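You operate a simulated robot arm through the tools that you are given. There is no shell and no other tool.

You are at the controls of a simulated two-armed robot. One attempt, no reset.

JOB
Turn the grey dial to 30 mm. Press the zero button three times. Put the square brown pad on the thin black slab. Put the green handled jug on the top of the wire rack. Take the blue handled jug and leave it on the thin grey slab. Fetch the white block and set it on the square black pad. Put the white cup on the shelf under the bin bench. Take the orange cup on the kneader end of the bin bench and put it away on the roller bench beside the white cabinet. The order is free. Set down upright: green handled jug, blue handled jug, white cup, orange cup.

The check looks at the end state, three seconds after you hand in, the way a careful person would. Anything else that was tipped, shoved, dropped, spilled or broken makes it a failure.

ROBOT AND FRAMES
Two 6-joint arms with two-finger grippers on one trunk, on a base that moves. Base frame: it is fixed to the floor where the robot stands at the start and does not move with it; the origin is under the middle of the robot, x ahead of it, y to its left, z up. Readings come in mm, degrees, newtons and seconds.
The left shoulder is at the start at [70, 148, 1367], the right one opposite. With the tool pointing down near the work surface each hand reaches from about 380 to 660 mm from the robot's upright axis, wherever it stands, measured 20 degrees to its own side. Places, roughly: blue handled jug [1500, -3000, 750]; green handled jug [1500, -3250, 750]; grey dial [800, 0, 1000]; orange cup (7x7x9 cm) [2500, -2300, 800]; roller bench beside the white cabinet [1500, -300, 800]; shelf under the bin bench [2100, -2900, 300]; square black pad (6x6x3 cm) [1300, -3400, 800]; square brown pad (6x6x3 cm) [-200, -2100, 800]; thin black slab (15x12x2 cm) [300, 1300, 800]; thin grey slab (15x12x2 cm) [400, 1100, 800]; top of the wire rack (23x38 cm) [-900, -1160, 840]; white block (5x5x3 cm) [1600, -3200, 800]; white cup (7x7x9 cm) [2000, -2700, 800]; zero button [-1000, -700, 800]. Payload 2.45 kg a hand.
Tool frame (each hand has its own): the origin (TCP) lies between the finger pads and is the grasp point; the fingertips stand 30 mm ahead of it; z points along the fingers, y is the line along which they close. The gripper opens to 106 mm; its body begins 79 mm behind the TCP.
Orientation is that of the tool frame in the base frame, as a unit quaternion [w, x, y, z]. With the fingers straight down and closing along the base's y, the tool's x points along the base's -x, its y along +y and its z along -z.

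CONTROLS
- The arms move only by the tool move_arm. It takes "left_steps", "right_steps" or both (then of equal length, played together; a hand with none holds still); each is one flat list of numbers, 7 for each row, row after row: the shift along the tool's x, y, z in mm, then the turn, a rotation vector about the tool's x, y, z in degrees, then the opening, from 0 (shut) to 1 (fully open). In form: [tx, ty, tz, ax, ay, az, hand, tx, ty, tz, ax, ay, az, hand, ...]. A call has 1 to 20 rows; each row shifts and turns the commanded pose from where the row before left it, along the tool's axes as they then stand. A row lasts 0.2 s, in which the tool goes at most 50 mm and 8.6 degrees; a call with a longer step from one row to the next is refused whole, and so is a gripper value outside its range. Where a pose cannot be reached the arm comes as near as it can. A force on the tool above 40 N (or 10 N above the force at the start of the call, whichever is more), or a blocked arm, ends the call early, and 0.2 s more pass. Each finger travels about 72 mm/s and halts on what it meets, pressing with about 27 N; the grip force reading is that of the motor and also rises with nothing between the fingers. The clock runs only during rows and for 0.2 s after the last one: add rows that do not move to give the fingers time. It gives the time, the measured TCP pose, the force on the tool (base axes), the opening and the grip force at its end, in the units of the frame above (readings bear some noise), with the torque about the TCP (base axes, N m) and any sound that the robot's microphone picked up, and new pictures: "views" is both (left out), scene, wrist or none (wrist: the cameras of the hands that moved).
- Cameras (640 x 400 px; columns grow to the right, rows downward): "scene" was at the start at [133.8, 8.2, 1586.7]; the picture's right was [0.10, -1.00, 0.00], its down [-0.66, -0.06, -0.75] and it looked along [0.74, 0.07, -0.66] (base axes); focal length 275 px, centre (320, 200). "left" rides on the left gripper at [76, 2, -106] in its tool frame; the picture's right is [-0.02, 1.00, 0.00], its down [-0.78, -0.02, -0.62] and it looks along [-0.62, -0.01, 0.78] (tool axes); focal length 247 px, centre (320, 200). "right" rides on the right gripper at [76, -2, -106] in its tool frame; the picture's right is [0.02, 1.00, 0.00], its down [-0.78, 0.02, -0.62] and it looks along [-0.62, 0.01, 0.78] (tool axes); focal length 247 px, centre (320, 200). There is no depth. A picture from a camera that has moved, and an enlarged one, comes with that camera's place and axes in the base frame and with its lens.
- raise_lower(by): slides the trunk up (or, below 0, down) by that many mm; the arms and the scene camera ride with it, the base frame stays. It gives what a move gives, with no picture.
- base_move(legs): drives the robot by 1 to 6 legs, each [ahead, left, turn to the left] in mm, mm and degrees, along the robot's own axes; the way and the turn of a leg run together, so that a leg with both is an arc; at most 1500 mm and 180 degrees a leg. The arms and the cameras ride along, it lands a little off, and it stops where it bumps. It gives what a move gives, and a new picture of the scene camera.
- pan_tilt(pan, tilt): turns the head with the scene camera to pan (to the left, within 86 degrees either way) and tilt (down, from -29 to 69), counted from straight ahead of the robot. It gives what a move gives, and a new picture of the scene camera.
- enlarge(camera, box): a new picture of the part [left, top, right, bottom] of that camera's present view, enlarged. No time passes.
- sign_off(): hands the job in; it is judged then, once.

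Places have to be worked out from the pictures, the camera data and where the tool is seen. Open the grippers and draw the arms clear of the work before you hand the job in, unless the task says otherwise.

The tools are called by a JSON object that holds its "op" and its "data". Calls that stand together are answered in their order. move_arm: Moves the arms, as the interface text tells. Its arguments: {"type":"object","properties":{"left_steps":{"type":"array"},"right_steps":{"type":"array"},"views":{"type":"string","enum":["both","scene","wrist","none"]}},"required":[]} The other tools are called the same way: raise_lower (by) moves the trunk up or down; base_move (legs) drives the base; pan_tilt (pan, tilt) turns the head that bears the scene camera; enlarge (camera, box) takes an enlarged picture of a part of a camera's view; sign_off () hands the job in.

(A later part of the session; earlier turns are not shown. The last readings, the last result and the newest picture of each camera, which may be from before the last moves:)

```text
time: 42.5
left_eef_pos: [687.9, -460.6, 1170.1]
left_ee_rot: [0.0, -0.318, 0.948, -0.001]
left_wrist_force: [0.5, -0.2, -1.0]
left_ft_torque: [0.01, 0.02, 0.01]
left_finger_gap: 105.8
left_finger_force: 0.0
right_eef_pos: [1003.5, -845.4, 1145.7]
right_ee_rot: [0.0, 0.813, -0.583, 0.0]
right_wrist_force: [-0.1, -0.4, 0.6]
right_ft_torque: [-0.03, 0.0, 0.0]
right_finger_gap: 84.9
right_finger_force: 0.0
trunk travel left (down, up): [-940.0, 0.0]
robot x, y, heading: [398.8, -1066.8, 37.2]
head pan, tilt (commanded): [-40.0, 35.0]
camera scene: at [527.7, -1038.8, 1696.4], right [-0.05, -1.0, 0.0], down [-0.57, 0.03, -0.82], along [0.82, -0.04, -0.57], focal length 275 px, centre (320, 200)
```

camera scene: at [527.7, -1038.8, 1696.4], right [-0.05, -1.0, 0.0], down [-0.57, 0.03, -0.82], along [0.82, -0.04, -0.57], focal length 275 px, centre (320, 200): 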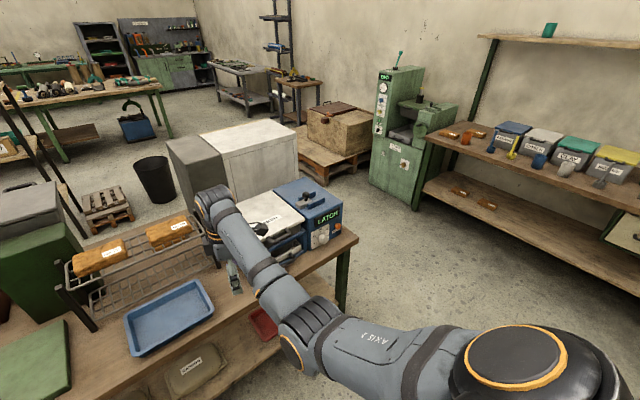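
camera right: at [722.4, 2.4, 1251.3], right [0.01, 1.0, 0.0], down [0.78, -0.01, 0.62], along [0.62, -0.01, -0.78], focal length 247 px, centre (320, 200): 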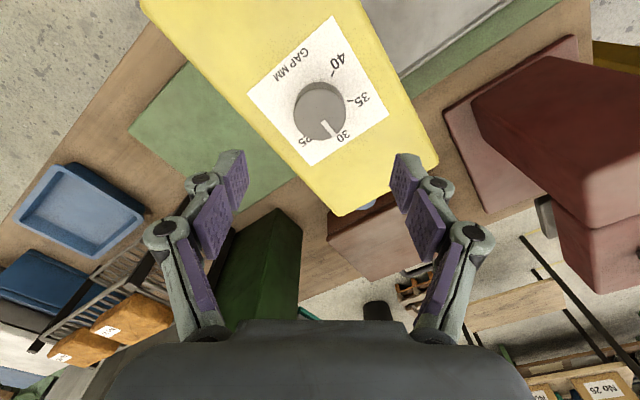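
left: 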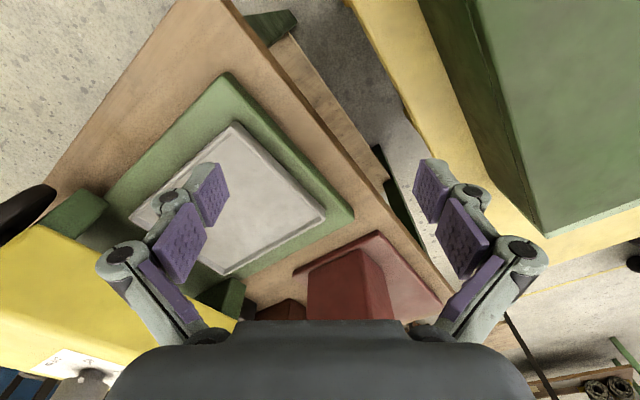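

The white cabinet stands just behind the bench. I'll look straight at the bench to find the free spot beside it.

{"op": "pan_tilt", "data": {"pan": 5, "tilt": 35}}

{"op": "enlarge", "data": {"camera": "scene", "box": [160, 60, 480, 260]}}

```text
time: 43.6
left_eef_pos: [688.3, -462.2, 1170.5]
left_ee_rot: [0.0, -0.319, 0.948, 0.0]
left_wrist_force: [-0.4, 0.2, -0.3]
left_ft_torque: [0.01, 0.04, -0.01]
left_finger_gap: 106.2
left_finger_force: 0.1
right_eef_pos: [1004.6, -844.6, 1145.2]
right_ee_rot: [0.0, 0.813, -0.583, 0.0]
right_wrist_force: [-0.3, 0.2, -0.6]
right_ft_torque: [-0.03, 0.02, -0.01]
right_finger_gap: 84.9
right_finger_force: 0.1
trunk travel left (down, up): [-940.0, 0.0]
robot x, y, heading: [401.3, -1068.6, 37.3]
head pan, tilt (commanded): [5.0, 35.0]
camera scene: at [505.7, -976.4, 1696.4], right [0.67, -0.74, 0.0], down [-0.43, -0.39, -0.82], along [0.61, 0.55, -0.57], focal length 275 px, centre (320, 200)
```

scene: 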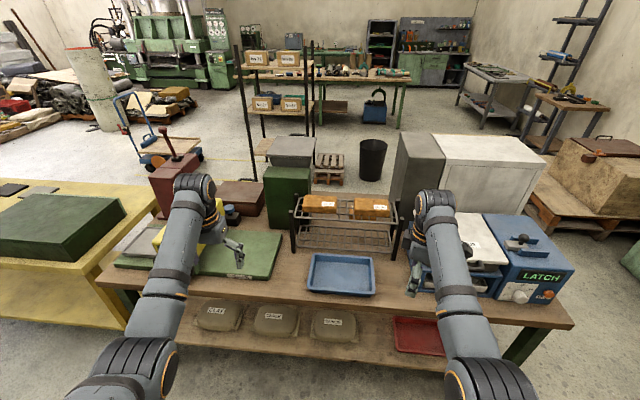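

```text
2.00 times, centred on (320, 160) of scene
camera zoom: at [505.7, -976.4, 1696.4], right [0.67, -0.74, 0.0], down [-0.43, -0.39, -0.82], along [0.61, 0.55, -0.57], focal length 551 px, centre (320, 280)
```

zoom: 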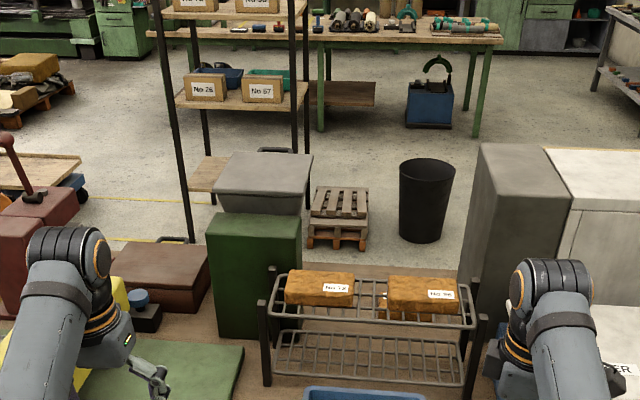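

The cabinet's surroundings are hidden from here. I'll drive right past the bench end and look at it from there.

{"op": "base_move", "data": {"legs": [[0, -1000, 0]]}}

{"op": "pan_tilt", "data": {"pan": 20, "tilt": 25}}

{"op": "enlarge", "data": {"camera": "scene", "box": [100, 100, 420, 300]}}

```text
time: 48.8
left_eef_pos: [1290.8, -1252.0, 1170.5]
left_ee_rot: [0.0, -0.324, 0.946, 0.0]
left_wrist_force: [0.0, -0.6, 0.0]
left_ft_torque: [0.01, -0.03, 0.01]
left_finger_gap: 105.9
left_finger_force: 0.0
right_eef_pos: [1609.9, -1631.6, 1145.1]
right_ee_rot: [0.0, 0.815, -0.579, -0.001]
right_wrist_force: [0.1, 0.0, -0.6]
right_ft_torque: [-0.01, 0.0, 0.02]
right_finger_gap: 84.6
right_finger_force: 0.0
trunk travel left (down, up): [-940.0, 0.0]
robot x, y, heading: [1008.2, -1860.9, 37.7]
head pan, tilt (commanded): [5.0, 35.0]
camera scene: at [1112.2, -1767.8, 1696.4], right [0.68, -0.73, 0.0], down [-0.42, -0.39, -0.82], along [0.6, 0.56, -0.57], focal length 275 px, centre (320, 200)
```

scene: 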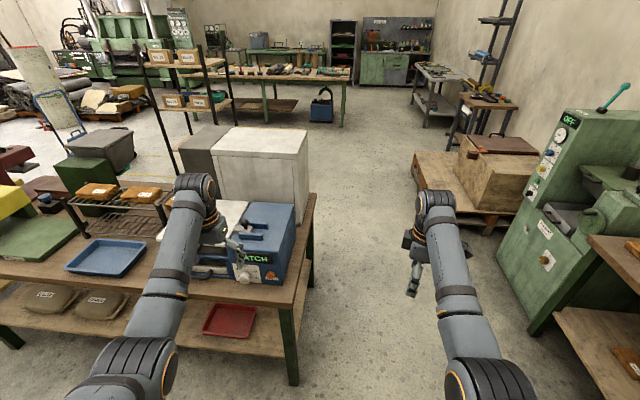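

```text
time: 49.5
left_eef_pos: [1290.5, -1252.6, 1170.5]
left_ee_rot: [0.0, -0.324, 0.946, 0.0]
left_wrist_force: [-0.1, 0.3, -1.0]
left_ft_torque: [0.01, 0.0, -0.03]
left_finger_gap: 106.0
left_finger_force: 0.0
right_eef_pos: [1609.4, -1632.5, 1145.0]
right_ee_rot: [0.0, 0.815, -0.579, -0.001]
right_wrist_force: [0.0, -0.3, 0.9]
right_ft_torque: [-0.03, 0.0, 0.05]
right_finger_gap: 84.7
right_finger_force: 0.0
trunk travel left (down, up): [-940.0, 0.0]
robot x, y, heading: [1006.7, -1860.9, 37.6]
head pan, tilt (commanded): [20.0, 25.0]
camera scene: at [1097.5, -1750.8, 1712.1], right [0.85, -0.53, 0.0], down [-0.23, -0.36, -0.91], along [0.48, 0.77, -0.42], focal length 275 px, centre (320, 200)
```

scene: 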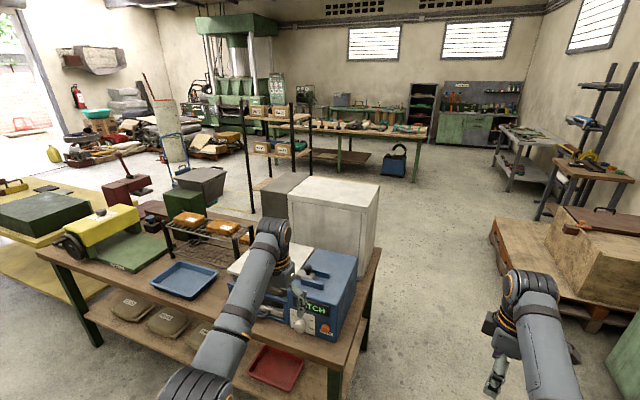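

```text
2.00 times, centred on (260, 200) of scene
camera zoom: at [1097.5, -1750.8, 1712.1], right [0.85, -0.53, 0.0], down [-0.23, -0.36, -0.91], along [0.48, 0.77, -0.42], focal length 551 px, centre (440, 200)
```

zoom: 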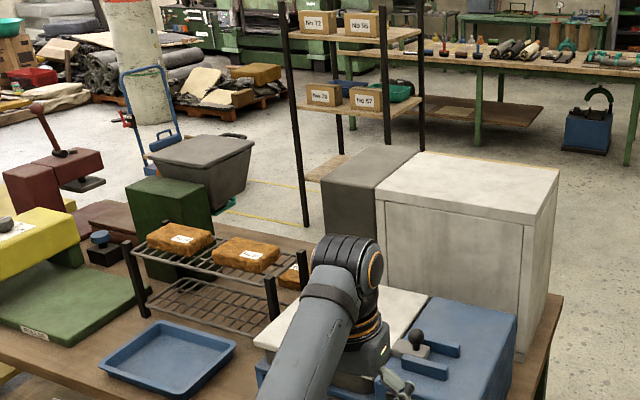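

The white cabinet is on the bench's rear right end, with free bench left of it behind the wire stand; I'd reach that spot from the far side. Now I turn right to face the bin bench and look at it.

{"op": "base_move", "data": {"legs": [[0, 0, -90]]}}

{"op": "pan_tilt", "data": {"pan": 0, "tilt": 28}}

{"op": "enlarge", "data": {"camera": "scene", "box": [60, 100, 380, 300]}}

{"op": "enlarge", "data": {"camera": "scene", "box": [320, 100, 640, 300]}}

```text
time: 53.8
left_eef_pos: [1610.6, -2153.8, 1170.2]
left_ee_rot: [0.0, 0.449, 0.893, 0.001]
left_wrist_force: [0.2, 0.5, 0.2]
left_ft_torque: [0.01, -0.01, 0.01]
left_finger_gap: 105.8
left_finger_force: 0.1
right_eef_pos: [1224.8, -2466.2, 1145.1]
right_ee_rot: [0.0, -0.158, 0.988, 0.0]
right_wrist_force: [0.7, 0.9, 0.3]
right_ft_torque: [0.02, -0.03, 0.0]
right_finger_gap: 84.9
right_finger_force: 0.1
trunk travel left (down, up): [-940.0, 0.0]
robot x, y, heading: [1007.6, -1861.5, -53.7]
head pan, tilt (commanded): [20.0, 25.0]
camera scene: at [1115.8, -1950.3, 1712.1], right [-0.55, -0.83, 0.0], down [-0.35, 0.23, -0.91], along [0.76, -0.5, -0.42], focal length 275 px, centre (320, 200)
```

scene: 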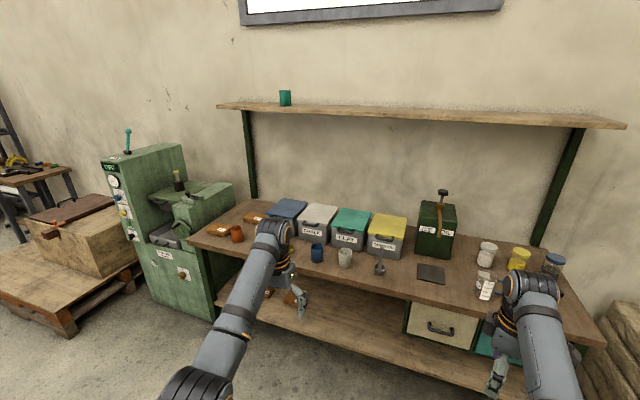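

```text
time: 54.6
left_eef_pos: [1609.1, -2153.0, 1171.1]
left_ee_rot: [0.001, 0.449, 0.894, 0.0]
left_wrist_force: [-0.1, -0.8, 0.5]
left_ft_torque: [0.03, 0.01, -0.01]
left_finger_gap: 106.1
left_finger_force: 0.0
right_eef_pos: [1222.7, -2466.1, 1144.9]
right_ee_rot: [-0.001, -0.157, 0.988, 0.001]
right_wrist_force: [-0.2, 0.2, 0.1]
right_ft_torque: [-0.03, -0.02, 0.03]
right_finger_gap: 84.9
right_finger_force: 0.1
trunk travel left (down, up): [-940.0, 0.0]
robot x, y, heading: [1007.9, -1858.5, -53.5]
head pan, tilt (commanded): [0.0, 28.0]
camera scene: at [1092.7, -1973.1, 1707.4], right [-0.8, -0.6, 0.0], down [-0.28, 0.38, -0.88], along [0.53, -0.71, -0.47], focal length 275 px, centre (320, 200)
```

scene: 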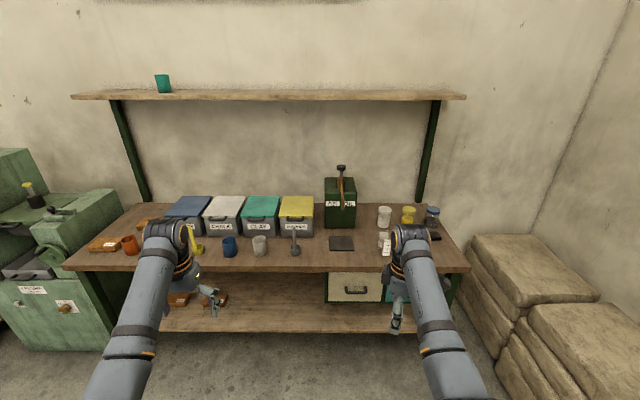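

```text
2.00 times, centred on (220, 200) of scene
camera zoom: at [1092.7, -1973.1, 1707.4], right [-0.8, -0.6, 0.0], down [-0.28, 0.38, -0.88], along [0.53, -0.71, -0.47], focal length 551 px, centre (520, 200)
```

zoom: 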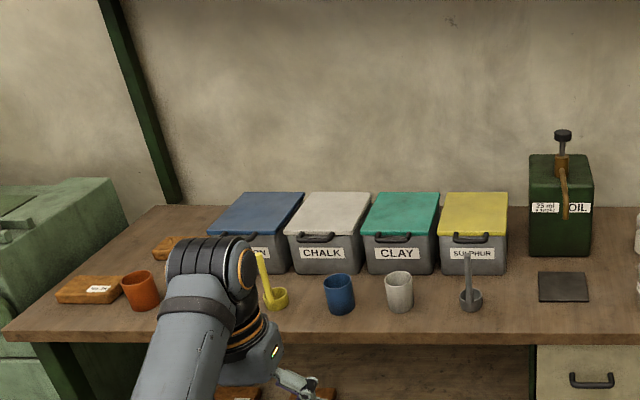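

```text
2.00 times, centred on (480, 200) of scene
camera zoom: at [1092.7, -1973.1, 1707.4], right [-0.8, -0.6, 0.0], down [-0.28, 0.38, -0.88], along [0.53, -0.71, -0.47], focal length 551 px, centre (0, 200)
```

zoom: 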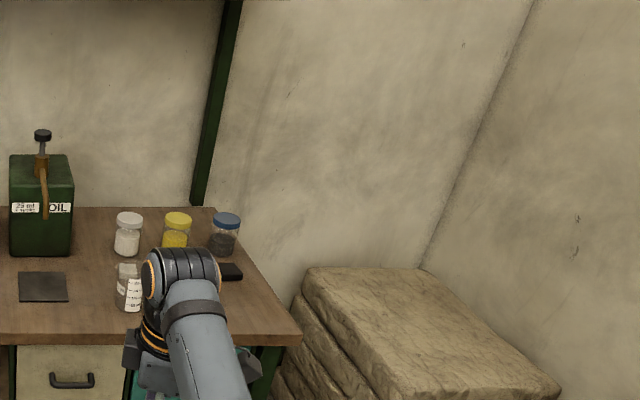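

The bin bench is laid out: orange cup at about [2535, −2281], white cup at about [2004, −2680], black pad at about [1337, −3367]; the jugs (z≈750) may be in the two drawers. I'll drive closer to the right half for a better look.

{"op": "base_move", "data": {"legs": [[0, -330, 0.7], [400, 0, 0]]}}

{"op": "pan_tilt", "data": {"pan": 0, "tilt": 40}}

{"op": "enlarge", "data": {"camera": "scene", "box": [260, 80, 580, 280]}}

```text
time: 59.0
left_eef_pos: [1595.0, -2674.8, 1171.0]
left_ee_rot: [0.001, 0.445, 0.895, 0.0]
left_wrist_force: [-0.3, -0.1, 0.0]
left_ft_torque: [-0.01, -0.02, -0.02]
left_finger_gap: 106.1
left_finger_force: 0.1
right_eef_pos: [1210.5, -2991.3, 1146.3]
right_ee_rot: [0.0, -0.162, 0.987, -0.001]
right_wrist_force: [-0.4, 0.1, 0.1]
right_ft_torque: [0.01, -0.01, 0.03]
right_finger_gap: 84.9
right_finger_force: 0.0
trunk travel left (down, up): [-940.0, 0.0]
robot x, y, heading: [995.2, -2388.8, -52.8]
head pan, tilt (commanded): [0.0, 28.0]
camera scene: at [1075.2, -2499.5, 1707.6], right [-0.8, -0.6, 0.0], down [-0.28, 0.37, -0.88], along [0.53, -0.7, -0.47], focal length 275 px, centre (320, 200)
```

scene: 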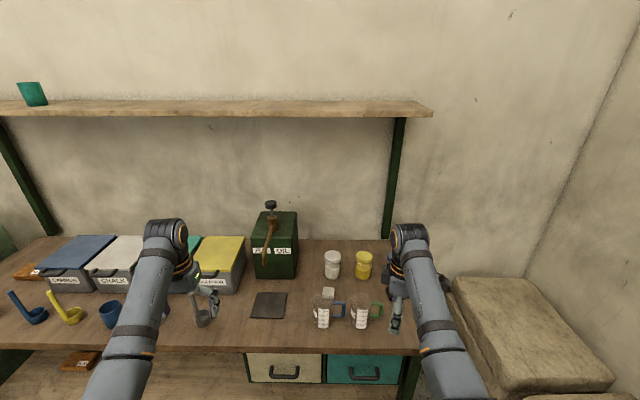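

```text
time: 59.7
left_eef_pos: [1597.0, -2677.0, 1169.9]
left_ee_rot: [0.0, 0.445, 0.896, 0.0]
left_wrist_force: [-0.3, 0.4, -0.8]
left_ft_torque: [-0.02, -0.02, 0.01]
left_finger_gap: 106.0
left_finger_force: 0.1
right_eef_pos: [1213.0, -2993.3, 1144.2]
right_ee_rot: [0.0, -0.162, 0.987, 0.0]
right_wrist_force: [-0.3, -0.2, 0.6]
right_ft_torque: [0.04, 0.02, 0.01]
right_finger_gap: 84.7
right_finger_force: 0.0
trunk travel left (down, up): [-940.0, 0.0]
robot x, y, heading: [990.9, -2390.6, -52.6]
head pan, tilt (commanded): [0.0, 40.0]
camera scene: at [1073.3, -2496.7, 1688.9], right [-0.8, -0.6, 0.0], down [-0.39, 0.51, -0.77], along [0.46, -0.61, -0.64], focal length 275 px, centre (320, 200)
```

scene: 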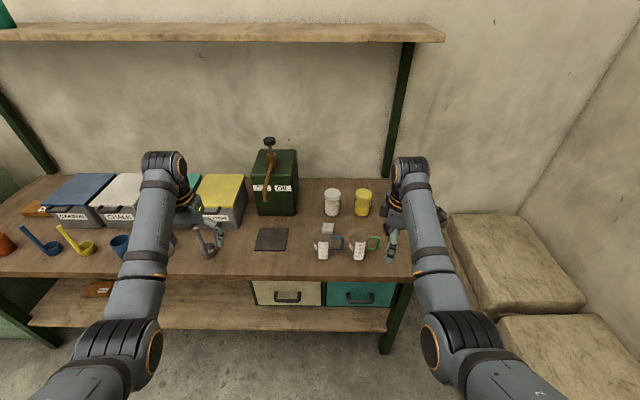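

```text
2.00 times, centred on (420, 180) of scene
camera zoom: at [1073.3, -2496.7, 1688.9], right [-0.8, -0.6, 0.0], down [-0.39, 0.51, -0.77], along [0.46, -0.61, -0.64], focal length 551 px, centre (120, 240)
```

zoom: 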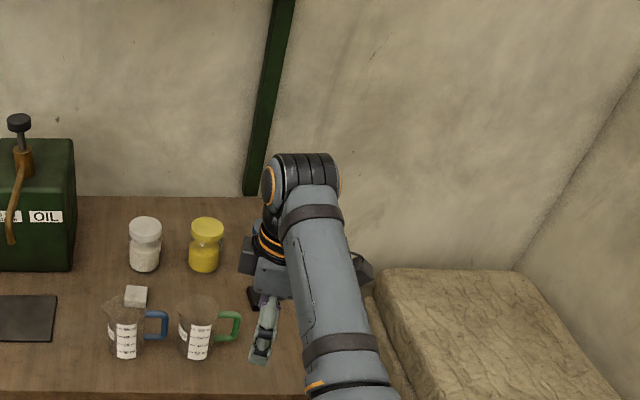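

Two glass measuring jugs are visible, blue-handled at about [1490, −3074] and green-handled at about [1375, −3160], with the white block right behind the blue one. I'll drive up so the right hand comes over the green jug and inspect with the wrist cameras.

{"op": "base_move", "data": {"legs": [[240, 29, 0]]}}

{"op": "move_arm", "data": {"right_steps": [0, 0, 0, 0, 0, 0, 1, 0, 0, 0, 0, 0, 0, 1], "left_steps": [0, 0, 0, 0, 0, 0, 1, 0, 0, 0, 0, 0, 0, 1], "views": "wrist"}}

{"op": "enlarge", "data": {"camera": "scene", "box": [260, 180, 500, 330]}}

```text
time: 61.5
left_eef_pos: [1769.3, -2849.6, 1171.9]
left_ee_rot: [0.001, 0.441, 0.897, -0.001]
left_wrist_force: [-0.2, 0.5, -0.2]
left_ft_torque: [-0.02, 0.02, 0.0]
left_finger_gap: 106.0
left_finger_force: 0.0
right_eef_pos: [1388.5, -3168.0, 1148.4]
right_ee_rot: [0.002, -0.166, 0.986, 0.0]
right_wrist_force: [-0.9, 0.8, 0.8]
right_ft_torque: [-0.03, -0.03, 0.0]
right_finger_gap: 84.8
right_finger_force: 0.0
trunk travel left (down, up): [-940.0, 0.0]
robot x, y, heading: [1166.2, -2568.3, -52.5]
head pan, tilt (commanded): [0.0, 40.0]
camera scene: at [1244.3, -2672.3, 1689.2], right [-0.79, -0.61, 0.0], down [-0.39, 0.51, -0.77], along [0.47, -0.61, -0.64], focal length 275 px, centre (320, 200)
```

scene: 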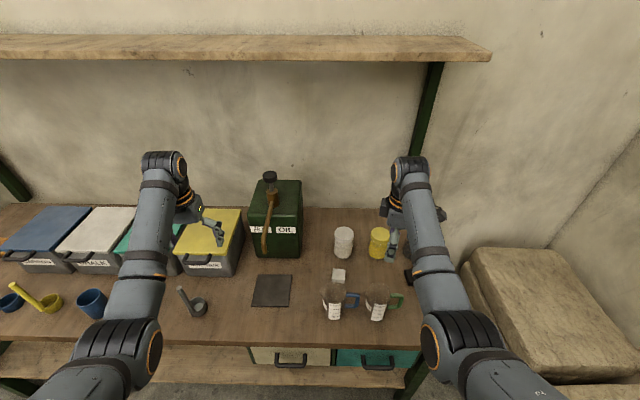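

```text
time: 62.1
left_eef_pos: [1770.7, -2851.1, 1171.2]
left_ee_rot: [0.002, 0.442, 0.897, -0.001]
left_wrist_force: [-0.7, 0.1, -0.8]
left_ft_torque: [0.01, -0.02, -0.02]
left_finger_gap: 106.1
left_finger_force: 0.0
right_eef_pos: [1388.4, -3168.2, 1146.8]
right_ee_rot: [0.001, -0.165, 0.986, 0.0]
right_wrist_force: [-0.1, -0.1, 0.9]
right_ft_torque: [-0.02, 0.0, -0.06]
right_finger_gap: 106.1
right_finger_force: 0.1
trunk travel left (down, up): [-940.0, 0.0]
robot x, y, heading: [1162.8, -2566.7, -52.2]
head pan, tilt (commanded): [0.0, 40.0]
camera right: at [1315.4, -3197.5, 1250.9], right [-0.35, 0.94, 0.0], down [0.73, 0.27, 0.62], along [0.58, 0.21, -0.78], focal length 247 px, centre (320, 200)
camera left: at [1723.7, -2790.0, 1277.5], right [0.81, 0.59, 0.0], down [0.46, -0.63, 0.62], along [0.37, -0.5, -0.78], focal length 247 px, centre (320, 200)
```

right: 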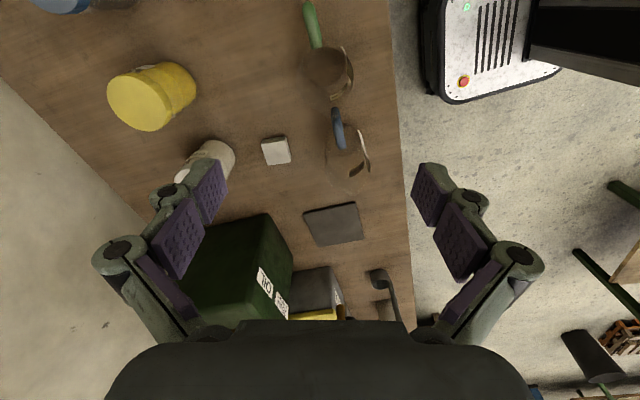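
left: 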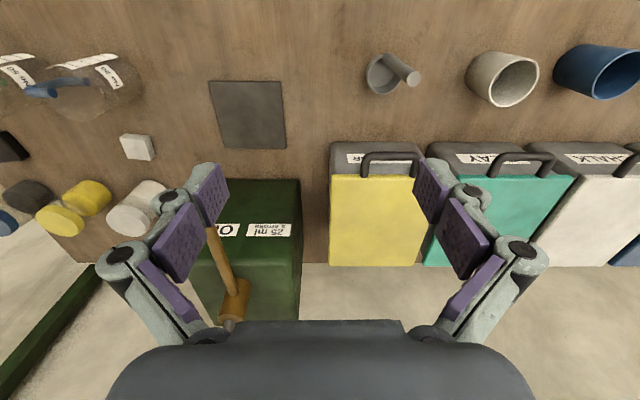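

```text
2.67 times, centred on (380, 255) of scene
camera zoom: at [1245.5, -2673.5, 1689.1], right [-0.79, -0.61, 0.0], down [-0.39, 0.51, -0.77], along [0.47, -0.61, -0.64], focal length 734 px, centre (160, 53)
```

zoom: 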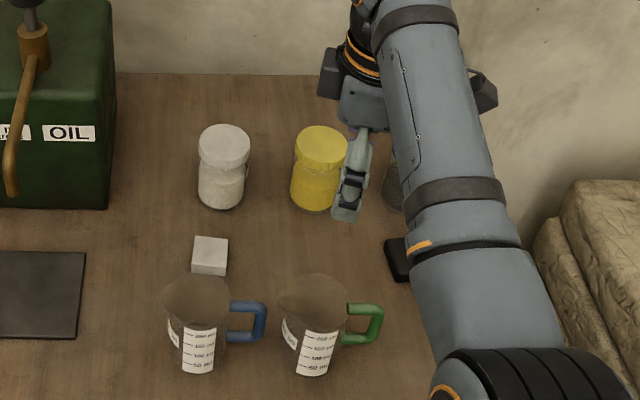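

Both jugs stand side by side with handles to the right. I'll enlarge the wrist views to see their shape and place.

{"op": "enlarge", "data": {"camera": "right", "box": [240, 0, 420, 200]}}

{"op": "enlarge", "data": {"camera": "scene", "box": [310, 265, 420, 334]}}

```text
2.00 times, centred on (330, 100) of right
camera zoom: at [1315.4, -3197.5, 1250.9], right [-0.35, 0.94, 0.0], down [0.73, 0.27, 0.62], along [0.58, 0.21, -0.78], focal length 494 px, centre (300, 400)
```

zoom: 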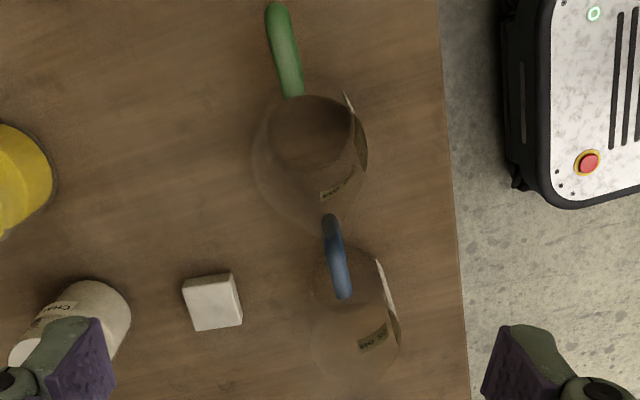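

```text
5.80 times, centred on (365, 300) of scene
camera zoom: at [1245.5, -2673.5, 1689.1], right [-0.79, -0.61, 0.0], down [-0.39, 0.51, -0.77], along [0.47, -0.61, -0.64], focal length 1596 px, centre (59, -377)
```

zoom: 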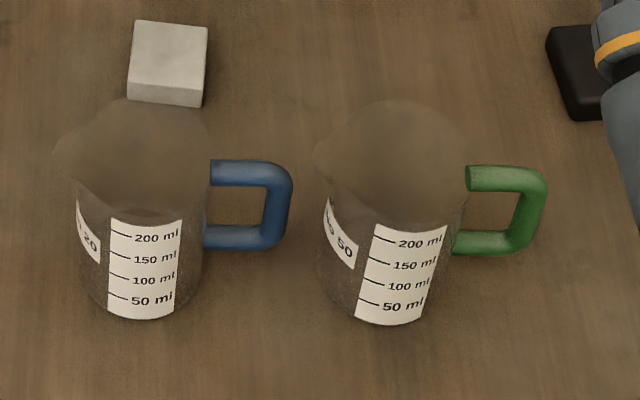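

Triangulating gives the green jug's axis at about [1392, −3162], rim z≈905, diameter ≈72 mm, and the right hand's closing axis already lies square to its handle. I'll nudge the hand over it and descend to just above the rim for a check.

{"op": "move_arm", "data": {"right_steps": [-7, 6.5, 0, 0, 0, 0, 1, 0, 0, 45, 0, 0, 0, 1, 0, 0, 45, 0, 0, 0, 1, 0, 0, 45, 0, 0, 0, 1, 0, 0, 40, 0, 0, 0, 1, 0, 0, 0, 0, 0, 0, 1], "views": "both"}}

```text
time: 63.5
left_eef_pos: [1770.1, -2851.6, 1170.8]
left_ee_rot: [0.0, 0.442, 0.897, 0.0]
left_wrist_force: [-0.2, 0.0, -0.6]
left_ft_torque: [0.02, -0.02, -0.02]
left_finger_gap: 106.1
left_finger_force: 0.2
right_eef_pos: [1393.3, -3161.7, 971.5]
right_ee_rot: [0.0, -0.164, 0.986, 0.0]
right_wrist_force: [-0.3, -0.6, 0.6]
right_ft_torque: [0.04, 0.01, 0.0]
right_finger_gap: 106.2
right_finger_force: 0.1
trunk travel left (down, up): [-940.0, 0.0]
robot x, y, heading: [1164.0, -2568.7, -52.4]
head pan, tilt (commanded): [0.0, 40.0]
camera scene: at [1246.9, -2675.2, 1688.8], right [-0.79, -0.61, 0.0], down [-0.39, 0.51, -0.77], along [0.47, -0.61, -0.64], focal length 275 px, centre (320, 200)
camera right: at [1321.0, -3189.8, 1076.6], right [-0.35, 0.94, 0.0], down [0.73, 0.27, 0.62], along [0.58, 0.22, -0.78], focal length 247 px, centre (320, 200)
```

scene: 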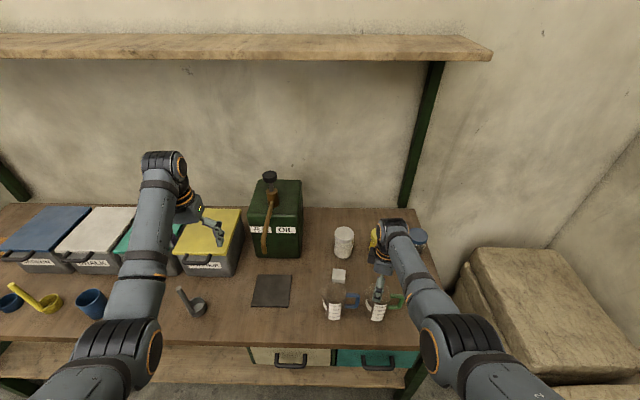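
right: 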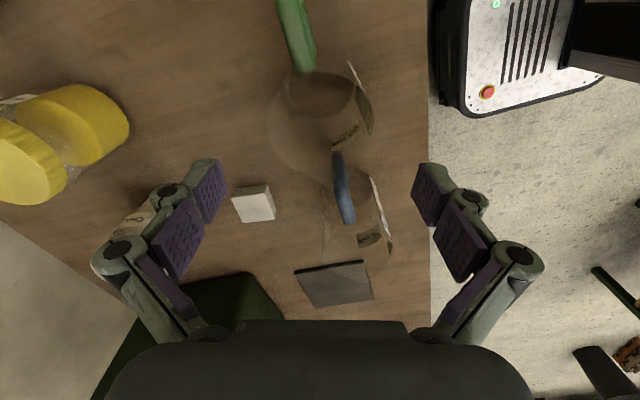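

The fingers straddle the jug; I'll enlarge to check centring before descending.

{"op": "enlarge", "data": {"camera": "right", "box": [220, 50, 420, 200]}}

```text
2.67 times, centred on (320, 125) of right
camera zoom: at [1321.0, -3189.8, 1076.6], right [-0.35, 0.94, 0.0], down [0.73, 0.27, 0.62], along [0.58, 0.22, -0.78], focal length 659 px, centre (320, 400)
```

zoom: 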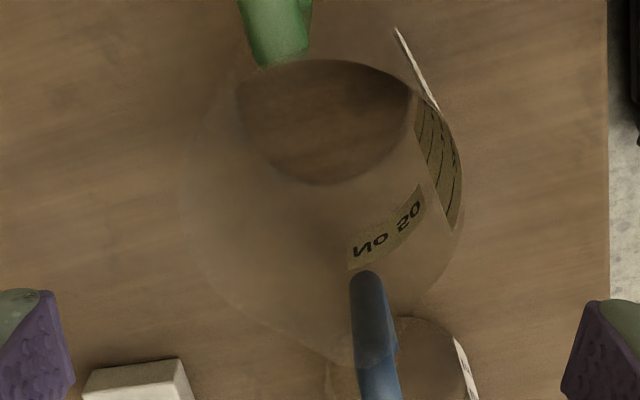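

The jug is centred in the closing direction. I'll descend to TCP z≈852 and close gently.

{"op": "move_arm", "data": {"right_steps": [0, 0, 40, 0, 0, 0, 1, 0, 0, 40, 0, 0, 0, 1, 0, 0, 25, 0, 0, 0, 1, 0, 0, 14, 0, 0, 0, 1, 0, 0, 0, 0, 0, 0, 1, 0, 0, 0, 0, 0, 0, 0.5, 0, 0, 0, 0, 0, 0, 0.5, 0, 0, 0, 0, 0, 0, 0.5], "views": "both"}}

```text
time: 65.3
left_eef_pos: [1771.0, -2852.4, 1171.0]
left_ee_rot: [0.001, 0.441, 0.897, 0.001]
left_wrist_force: [-1.1, 0.1, -1.1]
left_ft_torque: [-0.01, 0.01, 0.01]
left_finger_gap: 105.9
left_finger_force: 0.1
right_eef_pos: [1370.8, -3137.2, 891.0]
right_ee_rot: [-0.001, -0.165, 0.986, -0.001]
right_wrist_force: [-1.1, 0.0, 2.2]
right_ft_torque: [-0.01, 0.04, 0.01]
right_finger_gap: 72.5
right_finger_force: 26.4
right hand out of reach, approached as far as the arm can: row 1, 2, 3, 4
trunk travel left (down, up): [-940.0, 0.0]
robot x, y, heading: [1163.6, -2570.6, -52.3]
head pan, tilt (commanded): [0.0, 40.0]
camera scene: at [1246.7, -2674.8, 1688.9], right [-0.79, -0.61, 0.0], down [-0.39, 0.51, -0.77], along [0.47, -0.61, -0.64], focal length 275 px, centre (320, 200)
camera right: at [1296.7, -3166.1, 995.6], right [-0.35, 0.94, 0.0], down [0.73, 0.27, 0.62], along [0.58, 0.22, -0.78], focal length 247 px, centre (320, 200)
```

scene: 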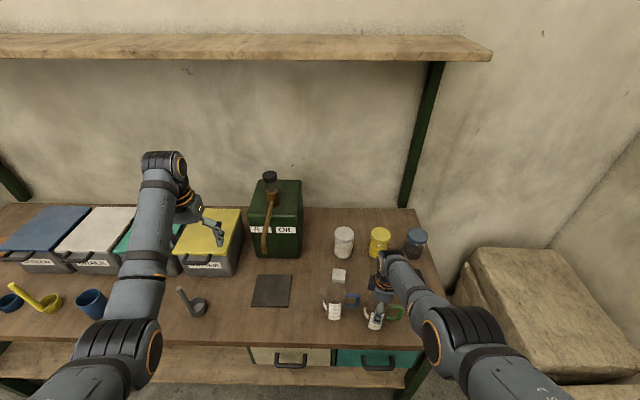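
right: 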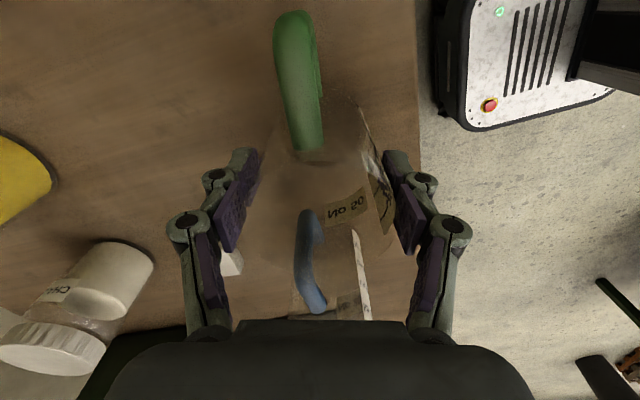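

The hand ran out of reach going low with the raised trunk, slid about 33 mm toward me and gripped the jug at 72.5 mm near its upper half. The grip is firm, so I'll lift it 30 mm and check how it hangs.

{"op": "move_arm", "data": {"right_steps": [0, 0, -10, 0, 0, 0, 0.4, 0, 0, -20, 0, 0, 0, 0.4, 0, 0, -20, 0, 0, 0, 0.4, 0, 0, 0, 0, 0, 0, 0.4], "views": "both"}}

{"op": "enlarge", "data": {"camera": "scene", "box": [310, 245, 440, 335]}}

```text
time: 66.3
left_eef_pos: [1770.5, -2851.6, 1169.6]
left_ee_rot: [0.0, 0.441, 0.897, 0.0]
left_wrist_force: [0.3, 0.7, 0.6]
left_ft_torque: [0.03, 0.01, -0.02]
left_finger_gap: 106.0
left_finger_force: 0.1
right_eef_pos: [1371.1, -3139.2, 940.7]
right_ee_rot: [0.0, -0.166, 0.986, 0.0]
right_wrist_force: [-0.1, -0.6, -1.9]
right_ft_torque: [0.02, -0.01, -0.05]
right_finger_gap: 72.6
right_finger_force: 26.9
trunk travel left (down, up): [-940.0, 0.0]
robot x, y, heading: [1167.3, -2568.1, -52.4]
head pan, tilt (commanded): [0.0, 40.0]
camera scene: at [1247.5, -2675.8, 1688.8], right [-0.79, -0.61, 0.0], down [-0.39, 0.51, -0.77], along [0.47, -0.61, -0.64], focal length 275 px, centre (320, 200)
camera right: at [1297.9, -3167.3, 1044.8], right [-0.35, 0.94, 0.0], down [0.73, 0.27, 0.62], along [0.58, 0.22, -0.78], focal length 247 px, centre (320, 200)
```

scene: 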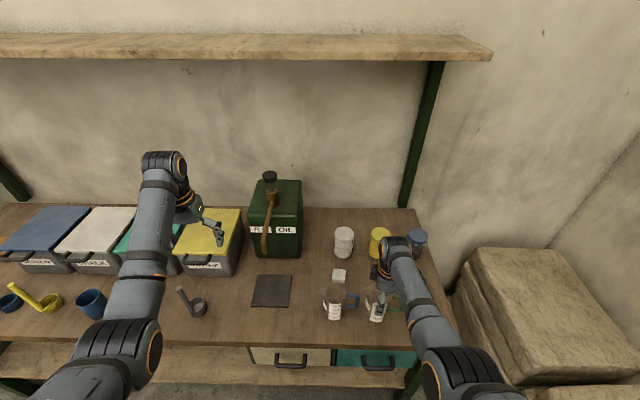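
right: 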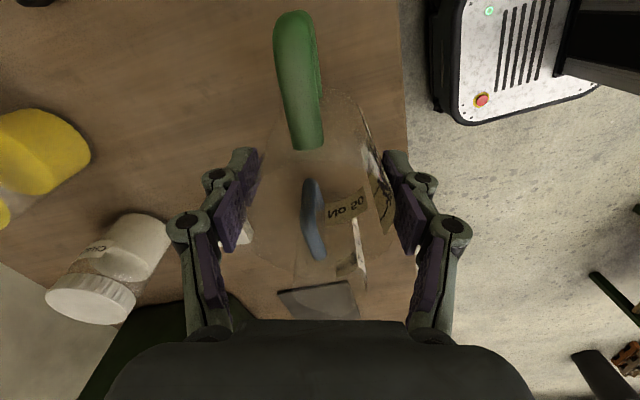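

```text
4.44 times, centred on (375, 290) of scene
camera zoom: at [1247.5, -2675.8, 1688.8], right [-0.79, -0.61, 0.0], down [-0.39, 0.51, -0.77], along [0.47, -0.61, -0.64], focal length 1224 px, centre (76, -200)
```

zoom: 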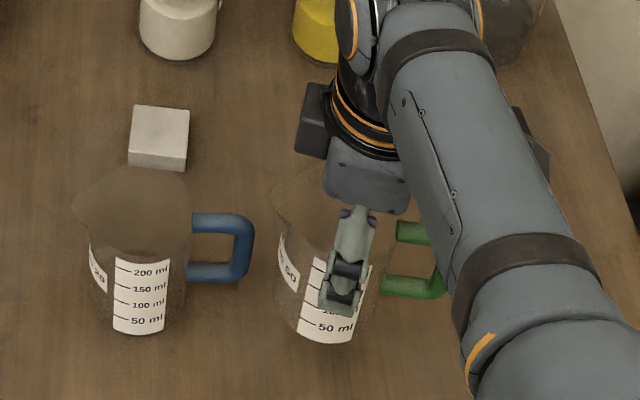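

The jug hangs upright and weighs about 2 N. I'll lift it higher, swing the left hand in and pre-turn it +68° for the blue jug, then lower the trunk 100 mm and shift the base.

{"op": "move_arm", "data": {"right_steps": [0, 0, -37, 0, 0, 0, 0.4, 0, 0, -37, 0, 0, 0, 0.4, 0, 0, -37, 0, 0, 0, 0.4, 0, 0, -37, 0, 0, 0, 0.4, 0, 0, 0, 0, 0, 0, 0.4, 0, 0, 0, 0, 0, 0, 0.4, 0, 0, 0, 0, 0, 0, 0.4, 0, 0, 0, 0, 0, 0, 0.4, 0, 0, 0, 0, 0, 0, 0.4, 0, 0, 0, 0, 0, 0, 0.4, 0, 0, 0, 0, 0, 0, 0.4, 0, 0, 0, 0, 0, 0, 0.4], "left_steps": [25, -39, 0, 0, 0, 0, 1, 25, -39, 0, 0, 0, 0, 1, 25, -39, 0, 0, 0, 0, 1, 0, 0, 0, 0, 0, 8.5, 1, 0, 0, 0, 0, 0, 8.5, 1, 0, 0, 0, 0, 0, 8.5, 1, 0, 0, 0, 0, 0, 8.5, 1, 0, 0, 0, 0, 0, 8.5, 1, 0, 0, 0, 0, 0, 8.5, 1, 0, 0, 0, 0, 0, 8.5, 1, 0, 0, 0, 0, 0, 8.5, 1, 0, 0, 0, 0, 0, 0, 1], "views": "scene"}}

{"op": "raise_lower", "data": {"by": -100}}

{"op": "base_move", "data": {"legs": [[0, -231, -0.4], [80, 0, 0]]}}

{"op": "move_arm", "data": {"left_steps": [0, 0, 0, 0, 0, 0, 1], "views": "wrist"}}

```text
time: 68.9
left_eef_pos: [1658.2, -2893.2, 1125.0]
left_ee_rot: [0.001, 0.869, 0.496, 0.001]
left_wrist_force: [-0.7, 0.1, 0.5]
left_ft_torque: [-0.04, 0.01, 0.01]
left_finger_gap: 105.9
left_finger_force: 0.1
left hand out of reach, approached as far as the arm can: row 1, 2, 3
right_eef_pos: [1371.0, -3139.1, 1088.2]
right_ee_rot: [0.0, -0.165, 0.986, 0.0]
right_wrist_force: [-0.4, -0.3, -0.8]
right_ft_torque: [0.01, -0.01, 0.02]
right_finger_gap: 72.1
right_finger_force: 27.4
trunk travel left (down, up): [-940.0, 0.0]
robot x, y, heading: [1163.6, -2566.9, -52.3]
head pan, tilt (commanded): [0.0, 40.0]
camera scene: at [1247.0, -2675.6, 1688.8], right [-0.79, -0.61, 0.0], down [-0.39, 0.51, -0.77], along [0.47, -0.61, -0.64], focal length 275 px, centre (320, 200)
```

scene: 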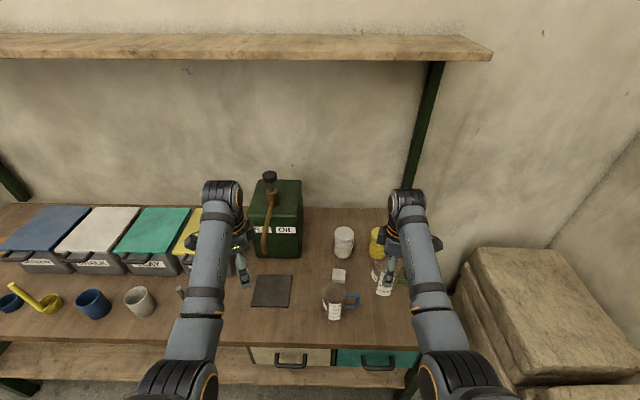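

```text
time: 70.3
left_eef_pos: [1658.4, -2892.4, 1027.2]
left_ee_rot: [0.0, 0.868, 0.497, 0.001]
left_wrist_force: [-0.4, 0.3, 0.5]
left_ft_torque: [0.01, -0.02, -0.01]
left_finger_gap: 105.8
left_finger_force: 0.0
right_eef_pos: [1370.4, -3139.8, 989.0]
right_ee_rot: [0.0, -0.165, 0.986, 0.0]
right_wrist_force: [-0.2, 1.1, -0.4]
right_ft_torque: [0.0, -0.02, 0.0]
right_finger_gap: 72.2
right_finger_force: 27.2
trunk travel left (down, up): [-840.0, 100.0]
robot x, y, heading: [1163.9, -2566.4, -52.3]
head pan, tilt (commanded): [0.0, 40.0]
```

```text
time: 72.7
left_eef_pos: [1520.2, -3096.6, 1026.8]
left_ee_rot: [0.003, 0.87, 0.494, 0.0]
left_wrist_force: [-0.7, 0.7, -0.2]
left_ft_torque: [-0.05, -0.06, 0.03]
left_finger_gap: 106.3
left_finger_force: 0.1
right_eef_pos: [1232.3, -3341.5, 989.5]
right_ee_rot: [0.001, -0.16, 0.987, -0.002]
right_wrist_force: [-0.4, 0.9, -1.5]
right_ft_torque: [-0.01, 0.03, -0.02]
right_finger_gap: 72.6
right_finger_force: 26.6
trunk travel left (down, up): [-840.0, 100.0]
robot x, y, heading: [1029.7, -2770.8, -52.9]
head pan, tilt (commanded): [0.0, 40.0]
camera scene: at [1110.4, -2874.5, 1589.3], right [-0.8, -0.6, 0.0], down [-0.39, 0.51, -0.77], along [0.46, -0.61, -0.64], focal length 275 px, centre (320, 200)
```

scene: 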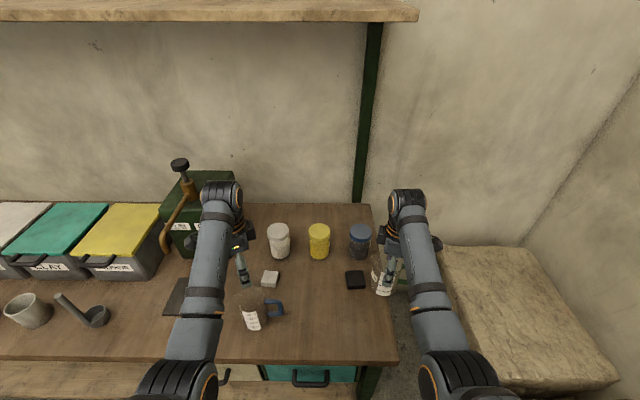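

```text
time: 73.0
left_eef_pos: [1522.3, -3096.9, 1026.0]
left_ee_rot: [0.002, 0.87, 0.493, 0.0]
left_wrist_force: [0.3, 0.4, 0.1]
left_ft_torque: [0.0, -0.03, -0.02]
left_finger_gap: 106.0
left_finger_force: 0.1
right_eef_pos: [1231.3, -3341.3, 989.6]
right_ee_rot: [0.001, -0.161, 0.987, -0.001]
right_wrist_force: [-0.6, 1.3, -1.3]
right_ft_torque: [-0.01, -0.02, 0.01]
right_finger_gap: 72.5
right_finger_force: 27.3
trunk travel left (down, up): [-840.0, 100.0]
robot x, y, heading: [1030.9, -2770.1, -53.1]
head pan, tilt (commanded): [0.0, 40.0]
camera left: at [1561.6, -3032.8, 1132.7], right [0.85, -0.53, 0.0], down [-0.42, -0.66, 0.62], along [-0.33, -0.53, -0.78], focal length 247 px, centre (320, 200)
```

left: 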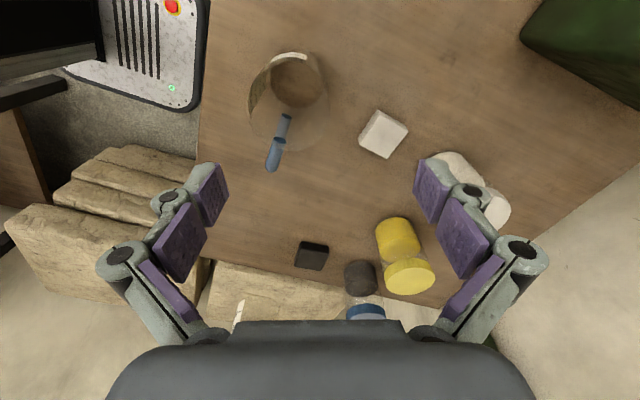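

The left hand is nearly over the blue jug. I'll enlarge to measure its offset.

{"op": "enlarge", "data": {"camera": "left", "box": [220, 30, 420, 155]}}

```text
3.20 times, centred on (320, 92) of left
camera zoom: at [1561.6, -3032.8, 1132.7], right [0.85, -0.53, 0.0], down [-0.42, -0.66, 0.62], along [-0.33, -0.53, -0.78], focal length 790 px, centre (320, 544)
```

zoom: 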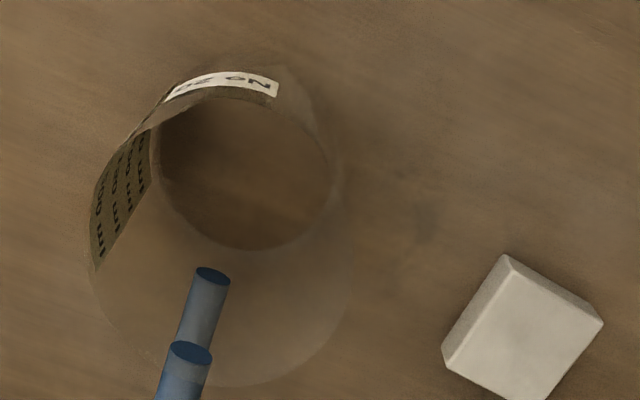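

The jug axis is about 28 mm toward tool −y. I'll shift, descend to TCP z≈850, and close on the blue jug.

{"op": "move_arm", "data": {"left_steps": [-1, -28.5, 0, 0, 0, 0, 1, 0, 0, 40, 0, 0, 0, 1, 0, 0, 40, 0, 0, 0, 1, 0, 0, 40, 0, 0, 0, 1, 0, 0, 35, 0, 0, 0, 1, 0, 0, 20, 0, 0, 0, 1, 0, 0, 0, 0, 0, 0, 1], "views": "both"}}

```text
time: 74.5
left_eef_pos: [1500.0, -3094.5, 850.0]
left_ee_rot: [0.006, 0.87, 0.493, -0.001]
left_wrist_force: [-3.2, 2.0, 12.1]
left_ft_torque: [0.18, 0.15, 0.0]
left_finger_gap: 106.3
left_finger_force: 0.0
left hand out of reach, approached as far as the arm can: row 1
right_eef_pos: [1231.3, -3341.7, 989.1]
right_ee_rot: [0.001, -0.161, 0.987, -0.001]
right_wrist_force: [0.9, 0.5, -1.8]
right_ft_torque: [0.02, -0.01, 0.0]
right_finger_gap: 72.4
right_finger_force: 27.5
trunk travel left (down, up): [-840.0, 100.0]
robot x, y, heading: [1031.1, -2768.6, -52.9]
head pan, tilt (commanded): [0.0, 40.0]
stopped in row 7 (left hand): the force on the tool passed its limit at 43 N (the readings are from after the stop); the commanded pose is now the measured one
camera scene: at [1110.7, -2875.8, 1589.1], right [-0.8, -0.6, 0.0], down [-0.39, 0.51, -0.77], along [0.46, -0.61, -0.64], focal length 275 px, centre (320, 200)
camera left: at [1539.6, -3029.6, 954.8], right [0.85, -0.53, 0.01], down [-0.42, -0.66, 0.63], along [-0.33, -0.54, -0.78], focal length 247 px, centre (320, 200)
```

scene: 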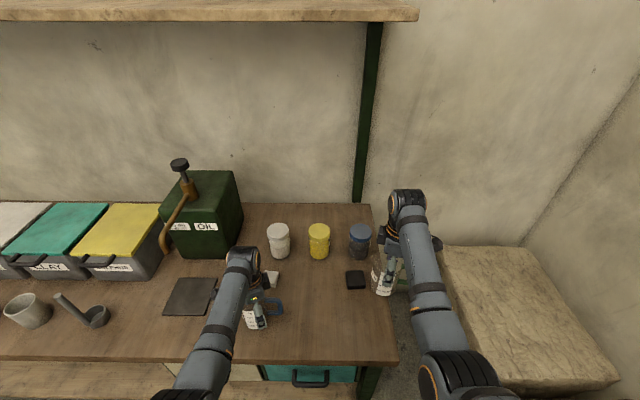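
left: 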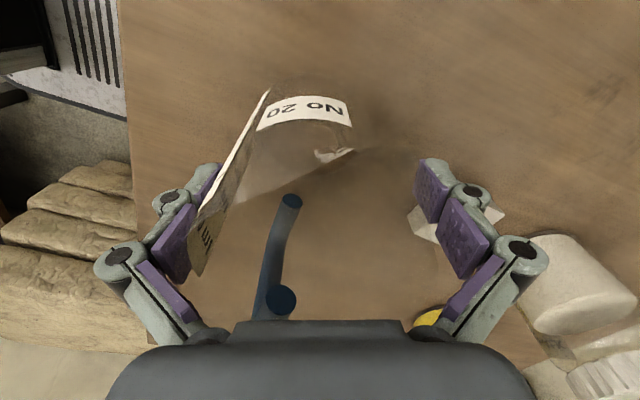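

The left hand hit something at z=850 (43 N). I'll enlarge the views to see what touches before moving.

{"op": "enlarge", "data": {"camera": "left", "box": [140, 60, 540, 310]}}

{"op": "enlarge", "data": {"camera": "scene", "box": [200, 240, 320, 340]}}

```text
1.60 times, centred on (340, 185) of left
camera zoom: at [1539.6, -3029.6, 954.8], right [0.85, -0.53, 0.01], down [-0.42, -0.66, 0.63], along [-0.33, -0.54, -0.78], focal length 395 px, centre (288, 224)
```

zoom: 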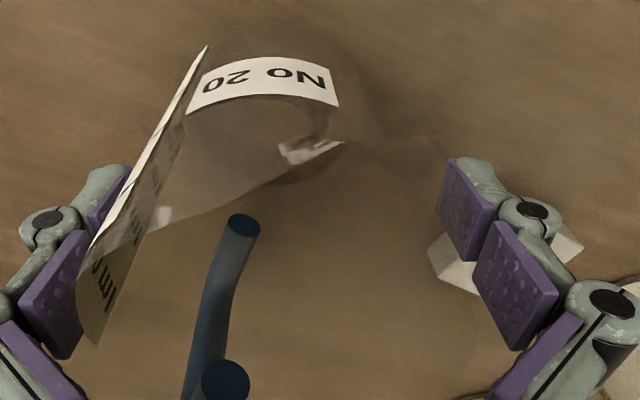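

```text
4.00 times, centred on (260, 290) of scene
camera zoom: at [1110.7, -2875.8, 1589.1], right [-0.8, -0.6, 0.0], down [-0.39, 0.51, -0.77], along [0.46, -0.61, -0.64], focal length 1101 px, centre (560, -160)
```

zoom: 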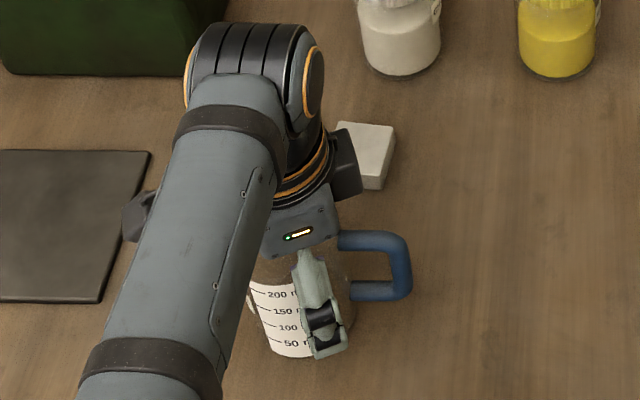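

The fingers straddle the jug outside, but the hand is about 9 mm off (it ran out of reach at the first row). I'll back up 12 mm, re-centre at this height, and look again.

{"op": "move_arm", "data": {"left_steps": [0, 0, -12, 0, 0, 0, 1, 9, -8.6, 0, 0, 0, 0, 1, 0, 0, 0, 0, 0, 0, 1], "views": "wrist"}}

{"op": "enlarge", "data": {"camera": "scene", "box": [200, 240, 320, 340]}}

```text
time: 75.3
left_eef_pos: [1500.0, -3083.3, 857.2]
left_ee_rot: [0.005, 0.87, 0.493, 0.0]
left_wrist_force: [0.7, 0.0, -0.6]
left_ft_torque: [0.05, -0.04, 0.01]
left_finger_gap: 105.8
left_finger_force: 0.0
right_eef_pos: [1234.0, -3343.6, 989.0]
right_ee_rot: [0.0, -0.162, 0.987, 0.0]
right_wrist_force: [0.2, -0.2, -1.1]
right_ft_torque: [-0.02, 0.0, 0.02]
right_finger_gap: 72.2
right_finger_force: 27.3
trunk travel left (down, up): [-840.0, 100.0]
robot x, y, heading: [1029.3, -2770.0, -52.9]
head pan, tilt (commanded): [0.0, 40.0]
camera left: at [1539.3, -3018.9, 964.0], right [0.85, -0.53, 0.01], down [-0.42, -0.66, 0.63], along [-0.33, -0.53, -0.78], focal length 247 px, centre (320, 200)
```

left: 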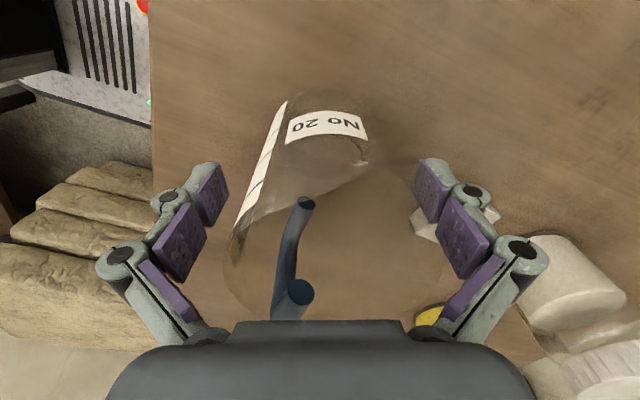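

```text
4.00 times, centred on (260, 290) of scene
camera zoom: at [1114.3, -2878.9, 1588.7], right [-0.8, -0.6, 0.0], down [-0.39, 0.51, -0.77], along [0.46, -0.61, -0.64], focal length 1101 px, centre (560, -160)
```

zoom: 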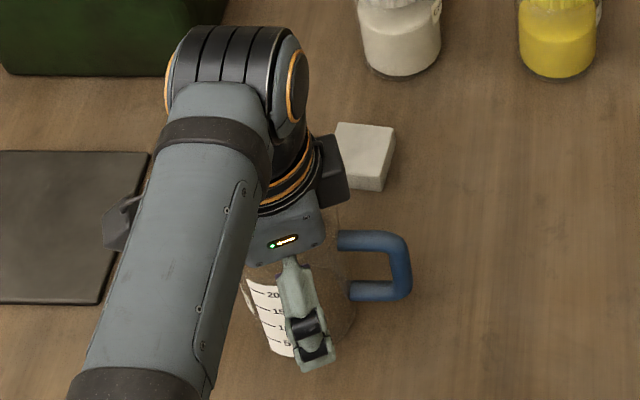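

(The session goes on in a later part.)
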